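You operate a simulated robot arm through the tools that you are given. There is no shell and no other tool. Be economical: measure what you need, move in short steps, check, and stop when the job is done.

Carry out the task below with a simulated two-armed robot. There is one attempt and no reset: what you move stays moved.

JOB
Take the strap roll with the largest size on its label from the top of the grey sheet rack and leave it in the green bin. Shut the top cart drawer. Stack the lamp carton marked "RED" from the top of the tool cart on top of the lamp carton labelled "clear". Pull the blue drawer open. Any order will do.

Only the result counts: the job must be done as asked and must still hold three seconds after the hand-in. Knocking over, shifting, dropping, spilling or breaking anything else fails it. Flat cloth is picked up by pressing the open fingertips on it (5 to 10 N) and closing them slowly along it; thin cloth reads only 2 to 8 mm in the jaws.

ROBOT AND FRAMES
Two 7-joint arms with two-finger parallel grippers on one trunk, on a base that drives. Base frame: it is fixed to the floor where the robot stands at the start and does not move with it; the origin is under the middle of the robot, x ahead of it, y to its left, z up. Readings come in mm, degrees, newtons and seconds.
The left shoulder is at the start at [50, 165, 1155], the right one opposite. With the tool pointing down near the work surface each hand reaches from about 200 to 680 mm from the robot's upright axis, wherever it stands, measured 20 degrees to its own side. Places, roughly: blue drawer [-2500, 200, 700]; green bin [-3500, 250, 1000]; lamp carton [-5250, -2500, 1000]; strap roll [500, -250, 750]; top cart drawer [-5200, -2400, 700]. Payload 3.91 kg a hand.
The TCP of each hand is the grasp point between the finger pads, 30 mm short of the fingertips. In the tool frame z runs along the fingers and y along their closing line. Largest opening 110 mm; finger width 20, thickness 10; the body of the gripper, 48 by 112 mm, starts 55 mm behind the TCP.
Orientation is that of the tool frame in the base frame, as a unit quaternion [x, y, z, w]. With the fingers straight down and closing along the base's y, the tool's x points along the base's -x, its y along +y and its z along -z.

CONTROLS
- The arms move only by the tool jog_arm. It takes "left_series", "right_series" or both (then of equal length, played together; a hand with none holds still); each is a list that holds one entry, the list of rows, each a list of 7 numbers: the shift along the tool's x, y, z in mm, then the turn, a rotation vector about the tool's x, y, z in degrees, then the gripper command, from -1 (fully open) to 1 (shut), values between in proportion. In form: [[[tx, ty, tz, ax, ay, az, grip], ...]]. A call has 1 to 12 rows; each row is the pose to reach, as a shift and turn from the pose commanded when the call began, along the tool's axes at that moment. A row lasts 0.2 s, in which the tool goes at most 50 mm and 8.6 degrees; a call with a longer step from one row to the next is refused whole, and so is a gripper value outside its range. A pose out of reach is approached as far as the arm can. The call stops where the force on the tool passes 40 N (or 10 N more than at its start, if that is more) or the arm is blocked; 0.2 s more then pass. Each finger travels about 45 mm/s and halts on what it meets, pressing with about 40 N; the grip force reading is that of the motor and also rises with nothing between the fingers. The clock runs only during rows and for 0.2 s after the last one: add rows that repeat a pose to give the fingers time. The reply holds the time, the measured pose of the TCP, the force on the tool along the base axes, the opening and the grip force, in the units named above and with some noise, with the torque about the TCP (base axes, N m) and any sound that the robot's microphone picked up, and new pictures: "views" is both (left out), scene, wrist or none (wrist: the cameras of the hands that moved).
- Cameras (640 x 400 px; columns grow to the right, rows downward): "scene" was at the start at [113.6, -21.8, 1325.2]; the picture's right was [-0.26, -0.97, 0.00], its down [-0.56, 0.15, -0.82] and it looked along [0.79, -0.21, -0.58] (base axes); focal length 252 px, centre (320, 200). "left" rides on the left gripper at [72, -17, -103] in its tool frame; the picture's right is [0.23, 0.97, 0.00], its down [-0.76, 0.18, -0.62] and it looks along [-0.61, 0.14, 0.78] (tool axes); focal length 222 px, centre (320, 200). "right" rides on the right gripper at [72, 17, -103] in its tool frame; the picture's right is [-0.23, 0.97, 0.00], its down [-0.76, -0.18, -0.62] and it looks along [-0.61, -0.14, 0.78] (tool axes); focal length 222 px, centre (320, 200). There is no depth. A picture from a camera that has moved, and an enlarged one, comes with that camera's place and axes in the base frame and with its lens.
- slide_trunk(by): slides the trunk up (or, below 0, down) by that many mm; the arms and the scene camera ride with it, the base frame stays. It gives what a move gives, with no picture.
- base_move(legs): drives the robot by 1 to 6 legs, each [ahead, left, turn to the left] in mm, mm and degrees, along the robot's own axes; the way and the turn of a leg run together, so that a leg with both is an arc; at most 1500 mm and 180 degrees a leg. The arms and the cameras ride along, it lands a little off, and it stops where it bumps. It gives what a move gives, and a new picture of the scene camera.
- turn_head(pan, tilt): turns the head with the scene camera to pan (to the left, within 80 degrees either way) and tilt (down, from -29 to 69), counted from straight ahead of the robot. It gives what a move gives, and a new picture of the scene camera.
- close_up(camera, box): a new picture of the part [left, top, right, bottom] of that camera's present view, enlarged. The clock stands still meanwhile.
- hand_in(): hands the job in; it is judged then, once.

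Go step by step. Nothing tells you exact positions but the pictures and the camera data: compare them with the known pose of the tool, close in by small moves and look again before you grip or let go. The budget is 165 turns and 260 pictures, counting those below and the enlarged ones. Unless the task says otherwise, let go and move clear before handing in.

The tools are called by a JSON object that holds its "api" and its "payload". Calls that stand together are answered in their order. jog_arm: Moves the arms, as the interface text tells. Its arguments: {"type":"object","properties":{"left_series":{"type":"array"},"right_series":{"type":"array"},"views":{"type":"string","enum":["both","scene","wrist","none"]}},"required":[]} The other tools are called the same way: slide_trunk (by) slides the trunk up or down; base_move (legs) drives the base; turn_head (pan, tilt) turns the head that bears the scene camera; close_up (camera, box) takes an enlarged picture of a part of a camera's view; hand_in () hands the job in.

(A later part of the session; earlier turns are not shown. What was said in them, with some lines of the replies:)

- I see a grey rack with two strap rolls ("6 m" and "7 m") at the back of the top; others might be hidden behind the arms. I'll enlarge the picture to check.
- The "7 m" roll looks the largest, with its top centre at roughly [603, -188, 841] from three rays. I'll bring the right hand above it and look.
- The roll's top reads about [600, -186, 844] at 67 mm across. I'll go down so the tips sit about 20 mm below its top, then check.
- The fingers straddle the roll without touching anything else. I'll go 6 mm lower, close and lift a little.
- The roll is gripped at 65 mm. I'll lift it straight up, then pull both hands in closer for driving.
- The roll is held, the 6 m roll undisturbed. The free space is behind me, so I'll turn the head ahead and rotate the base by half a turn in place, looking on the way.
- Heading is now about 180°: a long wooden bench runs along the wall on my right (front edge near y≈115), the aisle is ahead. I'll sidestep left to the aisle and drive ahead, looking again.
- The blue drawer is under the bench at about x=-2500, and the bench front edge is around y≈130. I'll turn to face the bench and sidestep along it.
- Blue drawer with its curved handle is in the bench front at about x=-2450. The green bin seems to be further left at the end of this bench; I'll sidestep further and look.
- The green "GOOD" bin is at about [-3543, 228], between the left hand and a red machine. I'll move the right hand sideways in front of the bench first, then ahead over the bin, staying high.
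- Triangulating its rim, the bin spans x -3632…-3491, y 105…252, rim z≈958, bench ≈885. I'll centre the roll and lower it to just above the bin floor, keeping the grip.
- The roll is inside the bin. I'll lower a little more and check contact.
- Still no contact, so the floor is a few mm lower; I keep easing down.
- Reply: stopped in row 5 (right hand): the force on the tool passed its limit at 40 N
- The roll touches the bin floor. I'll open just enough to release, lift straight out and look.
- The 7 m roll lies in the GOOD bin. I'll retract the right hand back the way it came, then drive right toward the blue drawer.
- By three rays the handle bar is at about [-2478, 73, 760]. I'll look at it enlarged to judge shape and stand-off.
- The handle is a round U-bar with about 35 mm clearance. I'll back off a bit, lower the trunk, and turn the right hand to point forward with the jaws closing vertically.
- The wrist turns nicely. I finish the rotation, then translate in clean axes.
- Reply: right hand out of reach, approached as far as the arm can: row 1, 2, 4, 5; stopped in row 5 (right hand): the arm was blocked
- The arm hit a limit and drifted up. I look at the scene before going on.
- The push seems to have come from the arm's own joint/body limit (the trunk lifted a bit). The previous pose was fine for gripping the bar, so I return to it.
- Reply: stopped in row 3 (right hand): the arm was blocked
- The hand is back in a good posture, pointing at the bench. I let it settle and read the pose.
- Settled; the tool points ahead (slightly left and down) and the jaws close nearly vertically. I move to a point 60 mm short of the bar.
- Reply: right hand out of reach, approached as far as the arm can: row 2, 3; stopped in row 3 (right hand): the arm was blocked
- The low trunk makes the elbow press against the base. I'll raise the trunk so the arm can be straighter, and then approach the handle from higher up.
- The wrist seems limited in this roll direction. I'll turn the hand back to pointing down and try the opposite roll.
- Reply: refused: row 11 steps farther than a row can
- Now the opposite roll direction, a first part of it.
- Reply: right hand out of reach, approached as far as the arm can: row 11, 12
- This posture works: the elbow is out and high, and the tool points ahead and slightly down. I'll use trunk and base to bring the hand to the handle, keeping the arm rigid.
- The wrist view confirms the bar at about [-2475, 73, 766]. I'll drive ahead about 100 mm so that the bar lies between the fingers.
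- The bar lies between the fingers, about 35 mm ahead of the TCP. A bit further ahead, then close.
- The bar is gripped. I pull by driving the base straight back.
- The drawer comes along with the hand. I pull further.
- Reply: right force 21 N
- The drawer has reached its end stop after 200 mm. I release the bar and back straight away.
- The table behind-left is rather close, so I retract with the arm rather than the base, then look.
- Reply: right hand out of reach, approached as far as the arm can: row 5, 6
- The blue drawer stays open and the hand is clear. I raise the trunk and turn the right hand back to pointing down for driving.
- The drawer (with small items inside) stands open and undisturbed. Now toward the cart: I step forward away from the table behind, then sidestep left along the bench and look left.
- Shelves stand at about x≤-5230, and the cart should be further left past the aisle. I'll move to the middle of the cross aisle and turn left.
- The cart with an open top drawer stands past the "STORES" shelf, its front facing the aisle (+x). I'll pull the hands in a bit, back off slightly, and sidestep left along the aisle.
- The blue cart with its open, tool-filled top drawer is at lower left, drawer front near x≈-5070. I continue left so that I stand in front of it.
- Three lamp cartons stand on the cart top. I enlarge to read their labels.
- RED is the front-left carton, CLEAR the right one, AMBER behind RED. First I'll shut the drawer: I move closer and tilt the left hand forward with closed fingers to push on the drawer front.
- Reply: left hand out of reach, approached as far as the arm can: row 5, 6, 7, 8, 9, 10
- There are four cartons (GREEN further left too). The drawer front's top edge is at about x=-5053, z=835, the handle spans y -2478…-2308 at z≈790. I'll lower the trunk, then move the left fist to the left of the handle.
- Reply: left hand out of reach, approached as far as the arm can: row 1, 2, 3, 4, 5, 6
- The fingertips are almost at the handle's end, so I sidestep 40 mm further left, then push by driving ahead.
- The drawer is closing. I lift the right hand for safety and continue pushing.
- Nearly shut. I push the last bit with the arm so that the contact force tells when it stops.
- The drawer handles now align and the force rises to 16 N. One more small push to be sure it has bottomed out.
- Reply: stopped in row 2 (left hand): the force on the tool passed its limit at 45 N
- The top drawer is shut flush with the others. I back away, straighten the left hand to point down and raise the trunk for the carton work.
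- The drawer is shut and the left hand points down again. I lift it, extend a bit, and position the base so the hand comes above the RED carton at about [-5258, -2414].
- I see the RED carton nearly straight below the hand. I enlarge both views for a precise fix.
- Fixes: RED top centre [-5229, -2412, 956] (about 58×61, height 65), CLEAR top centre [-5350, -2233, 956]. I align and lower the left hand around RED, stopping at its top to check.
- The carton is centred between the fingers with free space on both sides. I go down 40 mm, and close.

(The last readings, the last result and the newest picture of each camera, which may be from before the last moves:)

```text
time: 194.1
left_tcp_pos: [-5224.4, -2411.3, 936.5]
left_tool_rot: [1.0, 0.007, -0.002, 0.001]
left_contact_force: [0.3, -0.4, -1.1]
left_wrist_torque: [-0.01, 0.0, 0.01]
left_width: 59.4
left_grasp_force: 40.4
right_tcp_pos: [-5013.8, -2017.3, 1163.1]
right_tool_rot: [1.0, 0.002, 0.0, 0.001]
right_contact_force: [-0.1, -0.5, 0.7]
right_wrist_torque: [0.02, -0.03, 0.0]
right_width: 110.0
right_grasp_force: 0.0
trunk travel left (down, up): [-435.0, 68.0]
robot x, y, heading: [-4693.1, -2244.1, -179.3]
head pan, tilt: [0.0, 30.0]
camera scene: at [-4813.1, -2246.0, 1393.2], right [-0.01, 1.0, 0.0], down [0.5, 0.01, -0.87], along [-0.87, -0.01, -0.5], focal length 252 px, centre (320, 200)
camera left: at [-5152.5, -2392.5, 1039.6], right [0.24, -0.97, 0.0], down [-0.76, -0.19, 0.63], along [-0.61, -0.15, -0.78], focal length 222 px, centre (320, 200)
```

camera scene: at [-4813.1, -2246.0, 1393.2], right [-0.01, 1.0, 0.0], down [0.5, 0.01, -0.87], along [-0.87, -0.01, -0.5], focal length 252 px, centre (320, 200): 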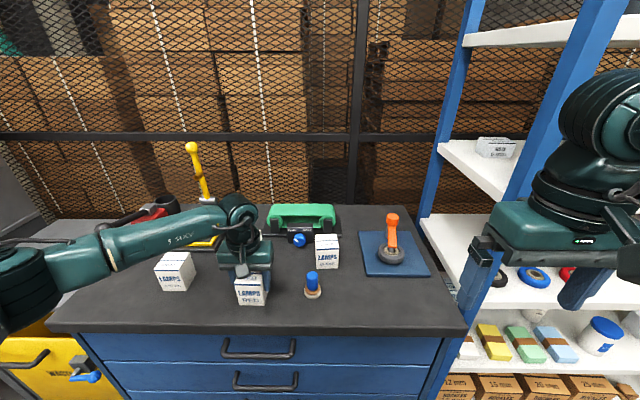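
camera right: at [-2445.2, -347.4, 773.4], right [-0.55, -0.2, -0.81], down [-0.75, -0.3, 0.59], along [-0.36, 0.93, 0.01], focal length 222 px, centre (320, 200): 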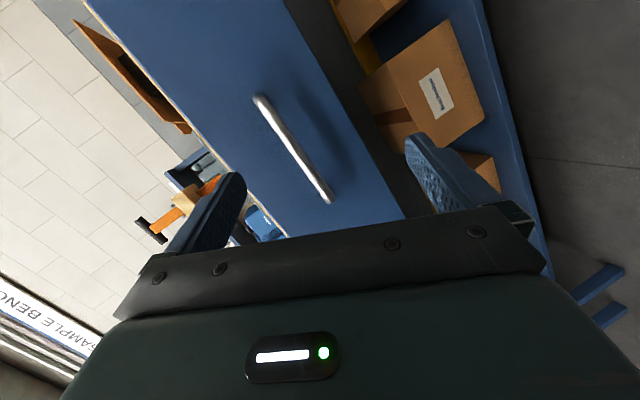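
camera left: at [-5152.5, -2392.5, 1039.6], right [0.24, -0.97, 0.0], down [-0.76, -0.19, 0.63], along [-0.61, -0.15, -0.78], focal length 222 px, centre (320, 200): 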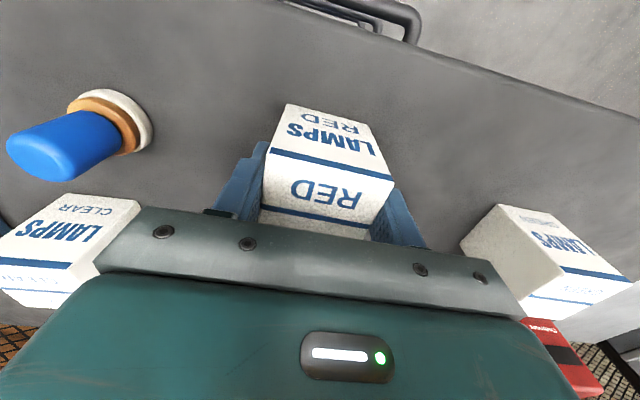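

RED is gripped (59 mm). I lift it well above everything and pull the right hand in to stay clear of the shelf.

{"api": "jog_arm", "payload": {"left_series": [[[0, 0, -20, 0, 0, 0, 0.6], [0, 0, -50, 0, 0, 0, 0.6], [0, 0, -80, 0, 0, 0, 0.6], [0, 0, -115, 0, 0, 0, 0.6], [0, 0, -115, 0, 0, 0, 0.6]]], "right_series": [[[20, 0, 0, 0, 0, 0, -1], [40, 0, 0, 0, 0, 0, -1], [60, 0, 0, 0, 0, 0, -1], [60, 0, 0, 0, 0, 0, -1], [60, 0, 0, 0, 0, 0, -1]]], "views": "none"}}

{"api": "base_move", "payload": {"legs": [[0, -178, 0], [20, 0, 0]]}}

```text
time: 195.3
left_tcp_pos: [-5227.2, -2413.5, 1051.1]
left_tool_rot: [1.0, 0.008, -0.003, 0.0]
left_contact_force: [0.2, 0.4, -0.1]
left_wrist_torque: [0.0, -0.03, -0.01]
left_width: 59.4
left_grasp_force: 40.0
right_tcp_pos: [-4952.2, -2017.2, 1162.4]
right_tool_rot: [1.0, 0.003, 0.001, 0.002]
right_contact_force: [-0.7, 0.0, -0.5]
right_wrist_torque: [0.0, 0.01, -0.02]
right_width: 110.1
right_grasp_force: 0.1
trunk travel left (down, up): [-435.0, 68.0]
robot x, y, heading: [-4690.4, -2246.1, -179.5]
head pan, tilt: [0.0, 30.0]
```

```text
time: 197.9
left_tcp_pos: [-5250.6, -2233.9, 1050.9]
left_tool_rot: [1.0, 0.01, -0.001, 0.001]
left_contact_force: [-0.5, 0.1, 0.3]
left_wrist_torque: [0.0, 0.01, 0.01]
left_width: 59.1
left_grasp_force: 39.9
right_tcp_pos: [-4974.6, -1838.4, 1162.0]
right_tool_rot: [1.0, 0.002, 0.001, 0.002]
right_contact_force: [-0.2, 0.4, -0.8]
right_wrist_torque: [0.0, -0.01, -0.02]
right_width: 109.9
right_grasp_force: 0.1
trunk travel left (down, up): [-435.0, 68.0]
robot x, y, heading: [-4718.4, -2065.0, -179.2]
head pan, tilt: [0.0, 30.0]
camera scene: at [-4836.3, -2066.1, 1393.1], right [-0.01, 1.0, 0.0], down [0.5, 0.01, -0.87], along [-0.87, -0.01, -0.5], focal length 252 px, centre (320, 200)
```

scene: 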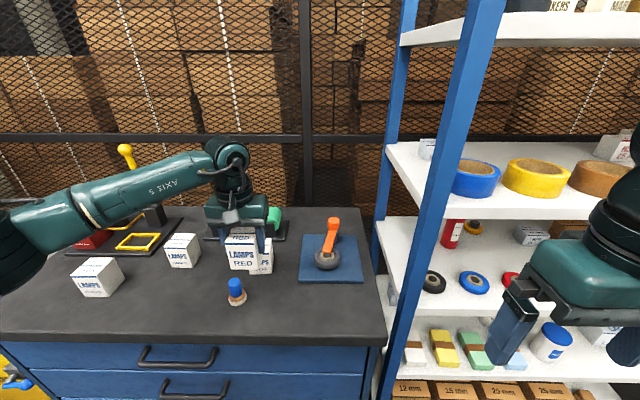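

The carton is in line with CLEAR. I extend the arm forward and stay high, then check.

{"api": "jog_arm", "payload": {"left_series": [[[-32, -1, 0, 0, 0, 0, 0.6], [-64, -2, 0, 0, 0, 0, 0.6], [-95, -3, 0, 0, 0, 0, 0.6], [-95, -3, 0, 0, 0, 0, 0.6]]]}}

{"api": "close_up", "payload": {"camera": "scene", "box": [170, 190, 330, 290]}}

```text
time: 198.9
left_tcp_pos: [-5344.4, -2232.0, 1052.7]
left_tool_rot: [1.0, 0.008, -0.003, 0.001]
left_contact_force: [-0.9, -0.6, -0.1]
left_wrist_torque: [0.0, 0.02, 0.01]
left_width: 59.1
left_grasp_force: 39.6
right_tcp_pos: [-4975.0, -1839.0, 1163.4]
right_tool_rot: [1.0, 0.004, 0.0, 0.002]
right_contact_force: [1.1, -0.9, 0.6]
right_wrist_torque: [-0.01, -0.02, 0.02]
right_width: 109.8
right_grasp_force: 0.0
trunk travel left (down, up): [-435.0, 68.0]
robot x, y, heading: [-4717.7, -2059.7, -179.2]
head pan, tilt: [0.0, 30.0]
camera scene: at [-4835.0, -2066.6, 1393.3], right [-0.01, 1.0, 0.0], down [0.5, 0.01, -0.87], along [-0.87, -0.01, -0.5], focal length 252 px, centre (320, 200)
camera left: at [-5271.9, -2211.5, 1155.3], right [0.24, -0.97, 0.0], down [-0.76, -0.19, 0.63], along [-0.61, -0.15, -0.78], focal length 222 px, centre (320, 200)
```

scene: 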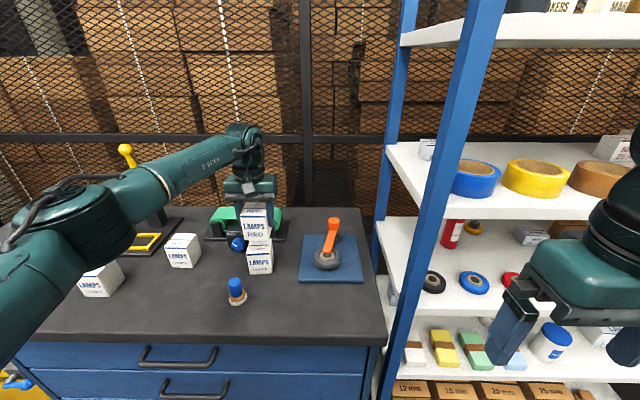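
left: 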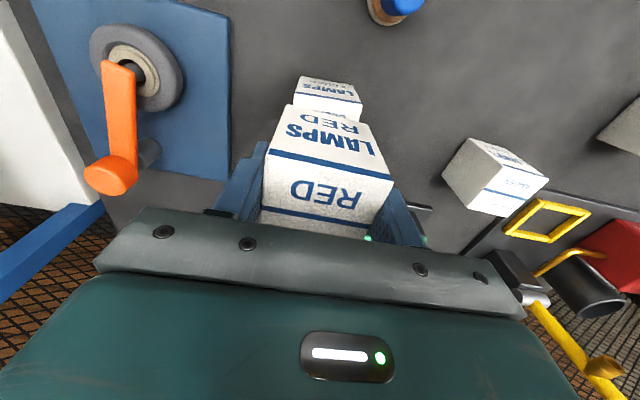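

```text
4.00 times, centred on (250, 240) of scene
camera zoom: at [-4835.0, -2066.6, 1393.3], right [-0.01, 1.0, 0.0], down [0.5, 0.01, -0.87], along [-0.87, -0.01, -0.5], focal length 1009 px, centre (600, 40)
```

zoom: 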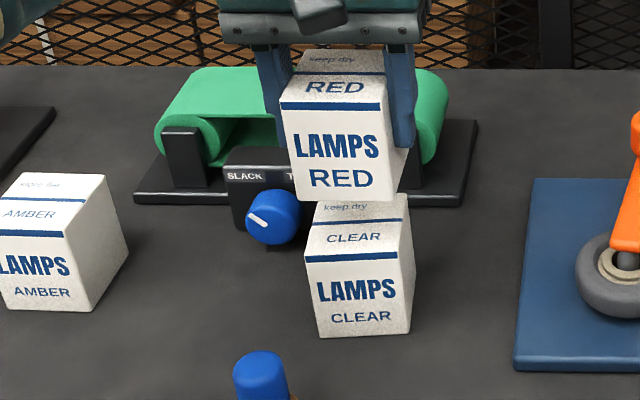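

RED is aligned over CLEAR within a few mm (CLEAR centre ≈ [-5348, -2235]). I shift 5 mm and lower to just above contact.

{"api": "jog_arm", "payload": {"left_series": [[[0, 5, 15, 0, 0, 0, 0.6], [0, 5, 30, 0, 0, 0, 0.6], [0, 5, 40, 0, 0, 0, 0.6], [0, 5, 44, 0, 0, 0, 0.6], [0, 5, 47, 0, 0, 0, 0.6], [0, 5, 47, 0, 0, 0, 0.6]]], "views": "wrist"}}

{"api": "close_up", "payload": {"camera": "scene", "box": [170, 190, 330, 290]}}

```text
time: 200.3
left_tcp_pos: [-5344.3, -2235.0, 1011.4]
left_tool_rot: [1.0, 0.008, -0.008, 0.0]
left_contact_force: [-3.1, 0.3, 33.8]
left_wrist_torque: [0.02, -0.28, -0.04]
left_width: 59.3
left_grasp_force: 39.9
right_tcp_pos: [-4971.2, -1837.6, 1164.1]
right_tool_rot: [1.0, 0.002, -0.001, 0.002]
right_contact_force: [0.1, -0.5, -0.3]
right_wrist_torque: [0.01, 0.01, 0.01]
right_width: 110.0
right_grasp_force: 0.1
trunk travel left (down, up): [-435.0, 68.0]
robot x, y, heading: [-4711.7, -2063.1, -179.2]
head pan, tilt: [0.0, 30.0]
camera left: at [-5269.7, -2216.6, 1113.1], right [0.24, -0.97, 0.0], down [-0.75, -0.19, 0.64], along [-0.62, -0.15, -0.77], focal length 222 px, centre (320, 200)
```

left: 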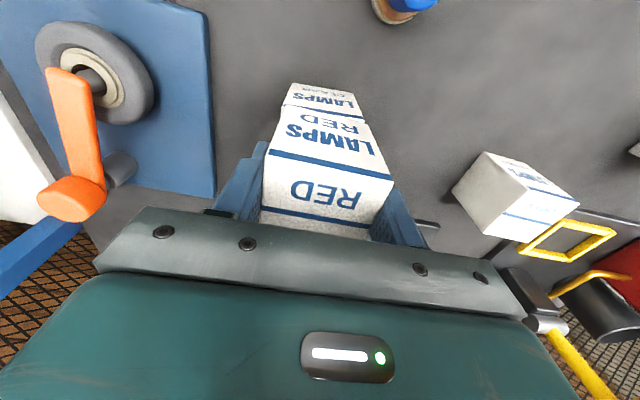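

```text
4.00 times, centred on (250, 240) of scene
camera zoom: at [-4831.8, -2065.1, 1394.0], right [-0.01, 1.0, 0.0], down [0.5, 0.01, -0.87], along [-0.87, -0.01, -0.5], focal length 1009 px, centre (600, 40)
```

zoom: 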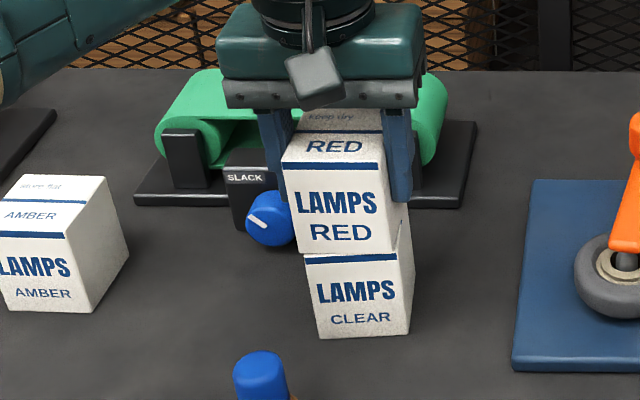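

RED has landed on CLEAR (34 N, a bit much) and is well aligned. I relieve the pressure first.

{"api": "jog_arm", "payload": {"left_series": [[[0, 0, -2, 0, 0, 0, 0.6], [0, 0, -4, 0, 0, 0, 0.6], [0, 0, -4, 0, 0, 0, 0.6]]], "views": "none"}}

```text
time: 201.1
left_tcp_pos: [-5344.1, -2236.7, 1010.4]
left_tool_rot: [1.0, 0.009, -0.005, 0.002]
left_contact_force: [-4.3, 2.2, 19.5]
left_wrist_torque: [0.28, 0.23, -0.02]
left_width: 59.2
left_grasp_force: 39.6
right_tcp_pos: [-4973.3, -1837.7, 1164.5]
right_tool_rot: [1.0, 0.003, 0.0, 0.002]
right_contact_force: [0.0, 0.5, -0.4]
right_wrist_torque: [0.0, -0.01, 0.04]
right_width: 110.0
right_grasp_force: 0.0
trunk travel left (down, up): [-435.0, 68.0]
robot x, y, heading: [-4714.0, -2063.0, -179.3]
head pan, tilt: [0.0, 30.0]
```

{"api": "jog_arm", "payload": {"left_series": [[[0, 0, -1.5, 0, 0, 0, 0.6], [0, 0, -3, 0, 0, 0, 0.6], [0, 0, -3, 0, 0, 0, 0.6]]], "views": "none"}}

```text
time: 201.9
left_tcp_pos: [-5344.0, -2236.7, 1010.7]
left_tool_rot: [1.0, 0.008, -0.004, 0.002]
left_contact_force: [-1.1, 2.9, 11.2]
left_wrist_torque: [0.24, 0.24, -0.03]
left_width: 59.1
left_grasp_force: 40.3
right_tcp_pos: [-4973.1, -1838.0, 1164.0]
right_tool_rot: [1.0, 0.003, 0.0, 0.002]
right_contact_force: [-0.8, -0.3, -0.1]
right_wrist_torque: [-0.02, -0.01, 0.04]
right_width: 110.1
right_grasp_force: 0.1
trunk travel left (down, up): [-435.0, 68.0]
robot x, y, heading: [-4712.0, -2069.4, -179.5]
head pan, tilt: [0.0, 30.0]
```

{"api": "jog_arm", "payload": {"left_series": [[[0, 0, -2, 0, 0, 0, 0.6], [0, 0, -2, 0, 0, 0, 0.1], [0, 0, -2, 0, 0, 0, -0.1], [0, 0, -2, 0, 0, 0, -0.25], [0, 0, -2, 0, 0, 0, -0.4], [0, 0, -2, 0, 0, 0, -0.6], [0, 0, -2, 0, 0, 0, -0.6]]]}}

{"api": "close_up", "payload": {"camera": "scene", "box": [170, 190, 330, 290]}}

```text
time: 203.5
left_tcp_pos: [-5344.2, -2237.4, 1012.4]
left_tool_rot: [1.0, 0.009, -0.002, 0.001]
left_contact_force: [0.8, -0.3, 0.6]
left_wrist_torque: [0.02, 0.01, -0.01]
left_width: 87.8
left_grasp_force: 0.1
right_tcp_pos: [-4974.3, -1837.5, 1163.0]
right_tool_rot: [1.0, 0.004, 0.0, 0.002]
right_contact_force: [-1.3, 0.4, 0.3]
right_wrist_torque: [0.04, 0.02, 0.03]
right_width: 109.9
right_grasp_force: 0.0
trunk travel left (down, up): [-435.0, 68.0]
robot x, y, heading: [-4715.1, -2064.8, -179.3]
head pan, tilt: [0.0, 30.0]
camera scene: at [-4835.2, -2066.1, 1393.3], right [-0.01, 1.0, 0.0], down [0.5, 0.01, -0.87], along [-0.87, -0.01, -0.5], focal length 252 px, centre (320, 200)
camera left: at [-5270.9, -2217.2, 1115.9], right [0.24, -0.97, 0.0], down [-0.76, -0.19, 0.63], along [-0.61, -0.15, -0.78], focal length 222 px, centre (320, 200)
```

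scene: 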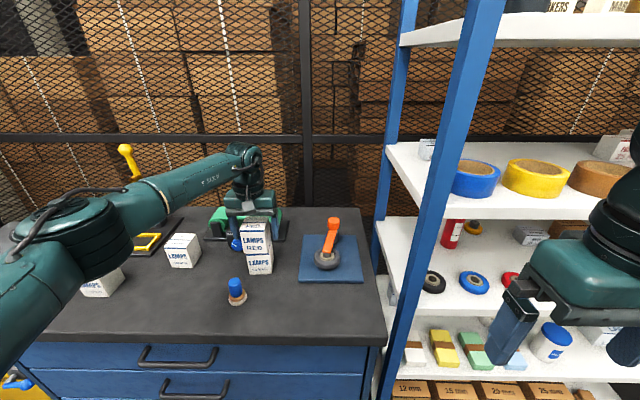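
left: 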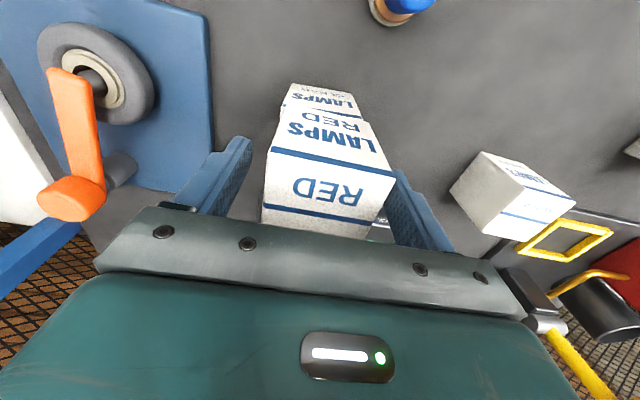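

```text
4.00 times, centred on (250, 240) of scene
camera zoom: at [-4835.2, -2066.1, 1393.3], right [-0.01, 1.0, 0.0], down [0.5, 0.01, -0.87], along [-0.87, -0.01, -0.5], focal length 1009 px, centre (600, 40)
```

zoom: 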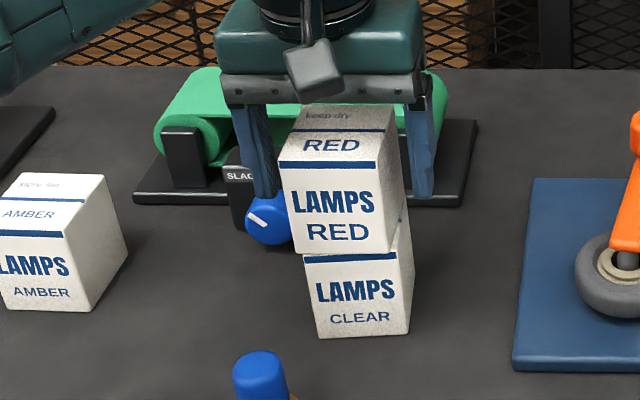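

RED sits level on CLEAR, released. I open a little wider and lift straight up, then retract.

{"api": "jog_arm", "payload": {"left_series": [[[0, 3, 0, 0, 0, 0, -0.9], [0, 3, 0, 0, 0, 0, -0.9], [0, 3, -10, 0, 0, 0, -0.9], [0, 3, -35, 0, 0, 0, -0.9], [0, 3, -70, 0, 0, 0, -0.9], [0, 3, -110, 0, 0, 0, -0.9], [40, 3, -120, 0, 0, 0, -0.9], [80, 3, -120, 0, 0, 0, -0.9], [120, 3, -120, 0, 0, 0, -0.9], [120, 3, -120, 0, 0, 0, -0.9]]]}}

{"api": "close_up", "payload": {"camera": "scene", "box": [170, 190, 330, 290]}}

```text
time: 205.7
left_tcp_pos: [-5225.6, -2236.7, 1130.7]
left_tool_rot: [1.0, 0.007, -0.003, 0.002]
left_contact_force: [0.8, 0.5, 0.4]
left_wrist_torque: [-0.02, -0.02, 0.01]
left_width: 104.7
left_grasp_force: 0.0
right_tcp_pos: [-4974.9, -1838.7, 1163.5]
right_tool_rot: [1.0, 0.002, 0.001, 0.002]
right_contact_force: [-0.9, -1.1, -0.4]
right_wrist_torque: [0.06, 0.0, -0.01]
right_width: 109.9
right_grasp_force: 0.1
trunk travel left (down, up): [-435.0, 68.0]
robot x, y, heading: [-4713.9, -2066.3, -179.2]
head pan, tilt: [0.0, 30.0]
camera scene: at [-4835.6, -2065.8, 1393.2], right [-0.01, 1.0, 0.0], down [0.5, 0.01, -0.87], along [-0.87, -0.01, -0.5], focal length 252 px, centre (320, 200)
camera left: at [-5152.2, -2216.7, 1234.0], right [0.24, -0.97, 0.0], down [-0.76, -0.19, 0.63], along [-0.61, -0.15, -0.78], focal length 222 px, centre (320, 200)
```

scene: 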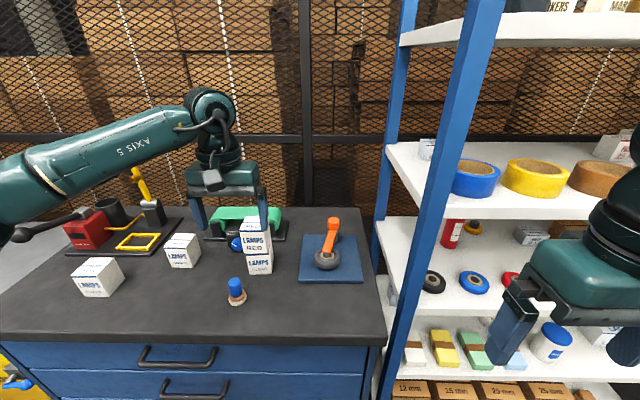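
left: 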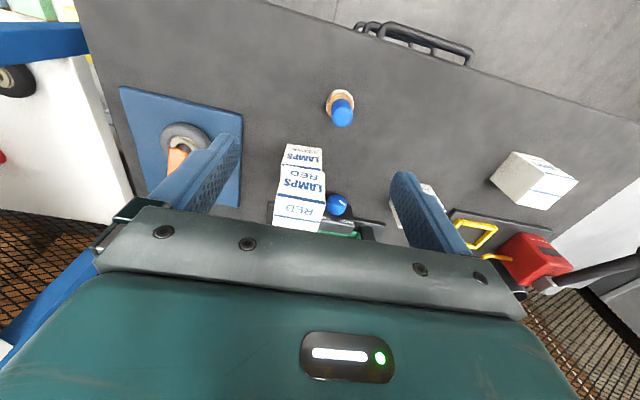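

```text
4.00 times, centred on (250, 240) of scene
camera zoom: at [-4835.6, -2065.8, 1393.2], right [-0.01, 1.0, 0.0], down [0.5, 0.01, -0.87], along [-0.87, -0.01, -0.5], focal length 1009 px, centre (600, 40)
```

zoom: 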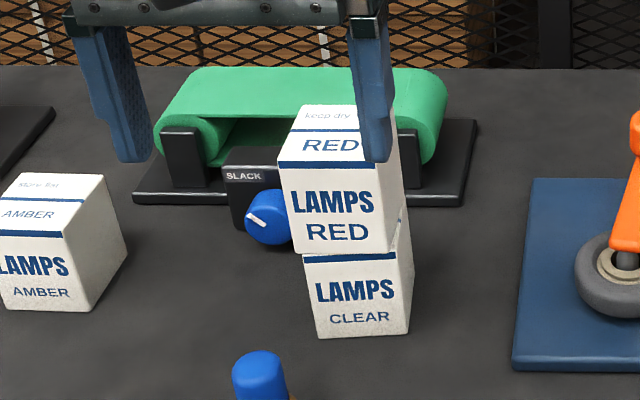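

The stack stands. I back away from the cart and check the whole before handing in.

{"api": "base_move", "payload": {"legs": [[-200, 0, 0]]}}

```text
time: 207.3
left_tcp_pos: [-5023.6, -2233.1, 1131.1]
left_tool_rot: [1.0, 0.009, -0.003, 0.001]
left_contact_force: [-0.5, -0.7, 0.3]
left_wrist_torque: [0.02, 0.03, -0.03]
left_width: 104.5
left_grasp_force: 0.1
right_tcp_pos: [-4774.2, -1835.8, 1163.5]
right_tool_rot: [1.0, 0.003, 0.0, 0.002]
right_contact_force: [0.3, 0.2, -0.5]
right_wrist_torque: [0.01, -0.01, -0.01]
right_width: 109.9
right_grasp_force: 0.0
trunk travel left (down, up): [-435.0, 68.0]
robot x, y, heading: [-4513.0, -2063.2, -179.1]
head pan, tilt: [0.0, 30.0]
camera scene: at [-4634.3, -2063.2, 1393.3], right [-0.01, 1.0, 0.0], down [0.5, 0.01, -0.87], along [-0.87, -0.01, -0.5], focal length 252 px, centre (320, 200)
```

scene: 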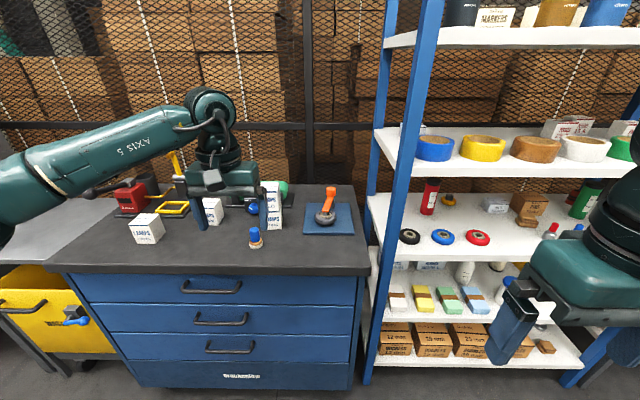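

All four parts look done: the 7 m roll is in the green bin, the blue drawer is open, the top cart drawer is shut, and RED stands on CLEAR. Both hands are clear.

{"api": "hand_in", "payload": {}}

```text
The job is handed in.
```

I finished all four parts and handed the job in. The hand-in did not report a pass or fail.

- **Strap roll:** the 7 m roll, the larger of the two on the rack, is in the green bin.
- **Top cart drawer:** it is shut, flush with the drawers below it.
- **Lamp cartons:** RED stands on CLEAR and stayed level after I let go. It sits a few millimetres off centre.
- **Blue drawer:** it is pulled open 200 mm, to its stop.

I saw nothing else knocked over or moved.
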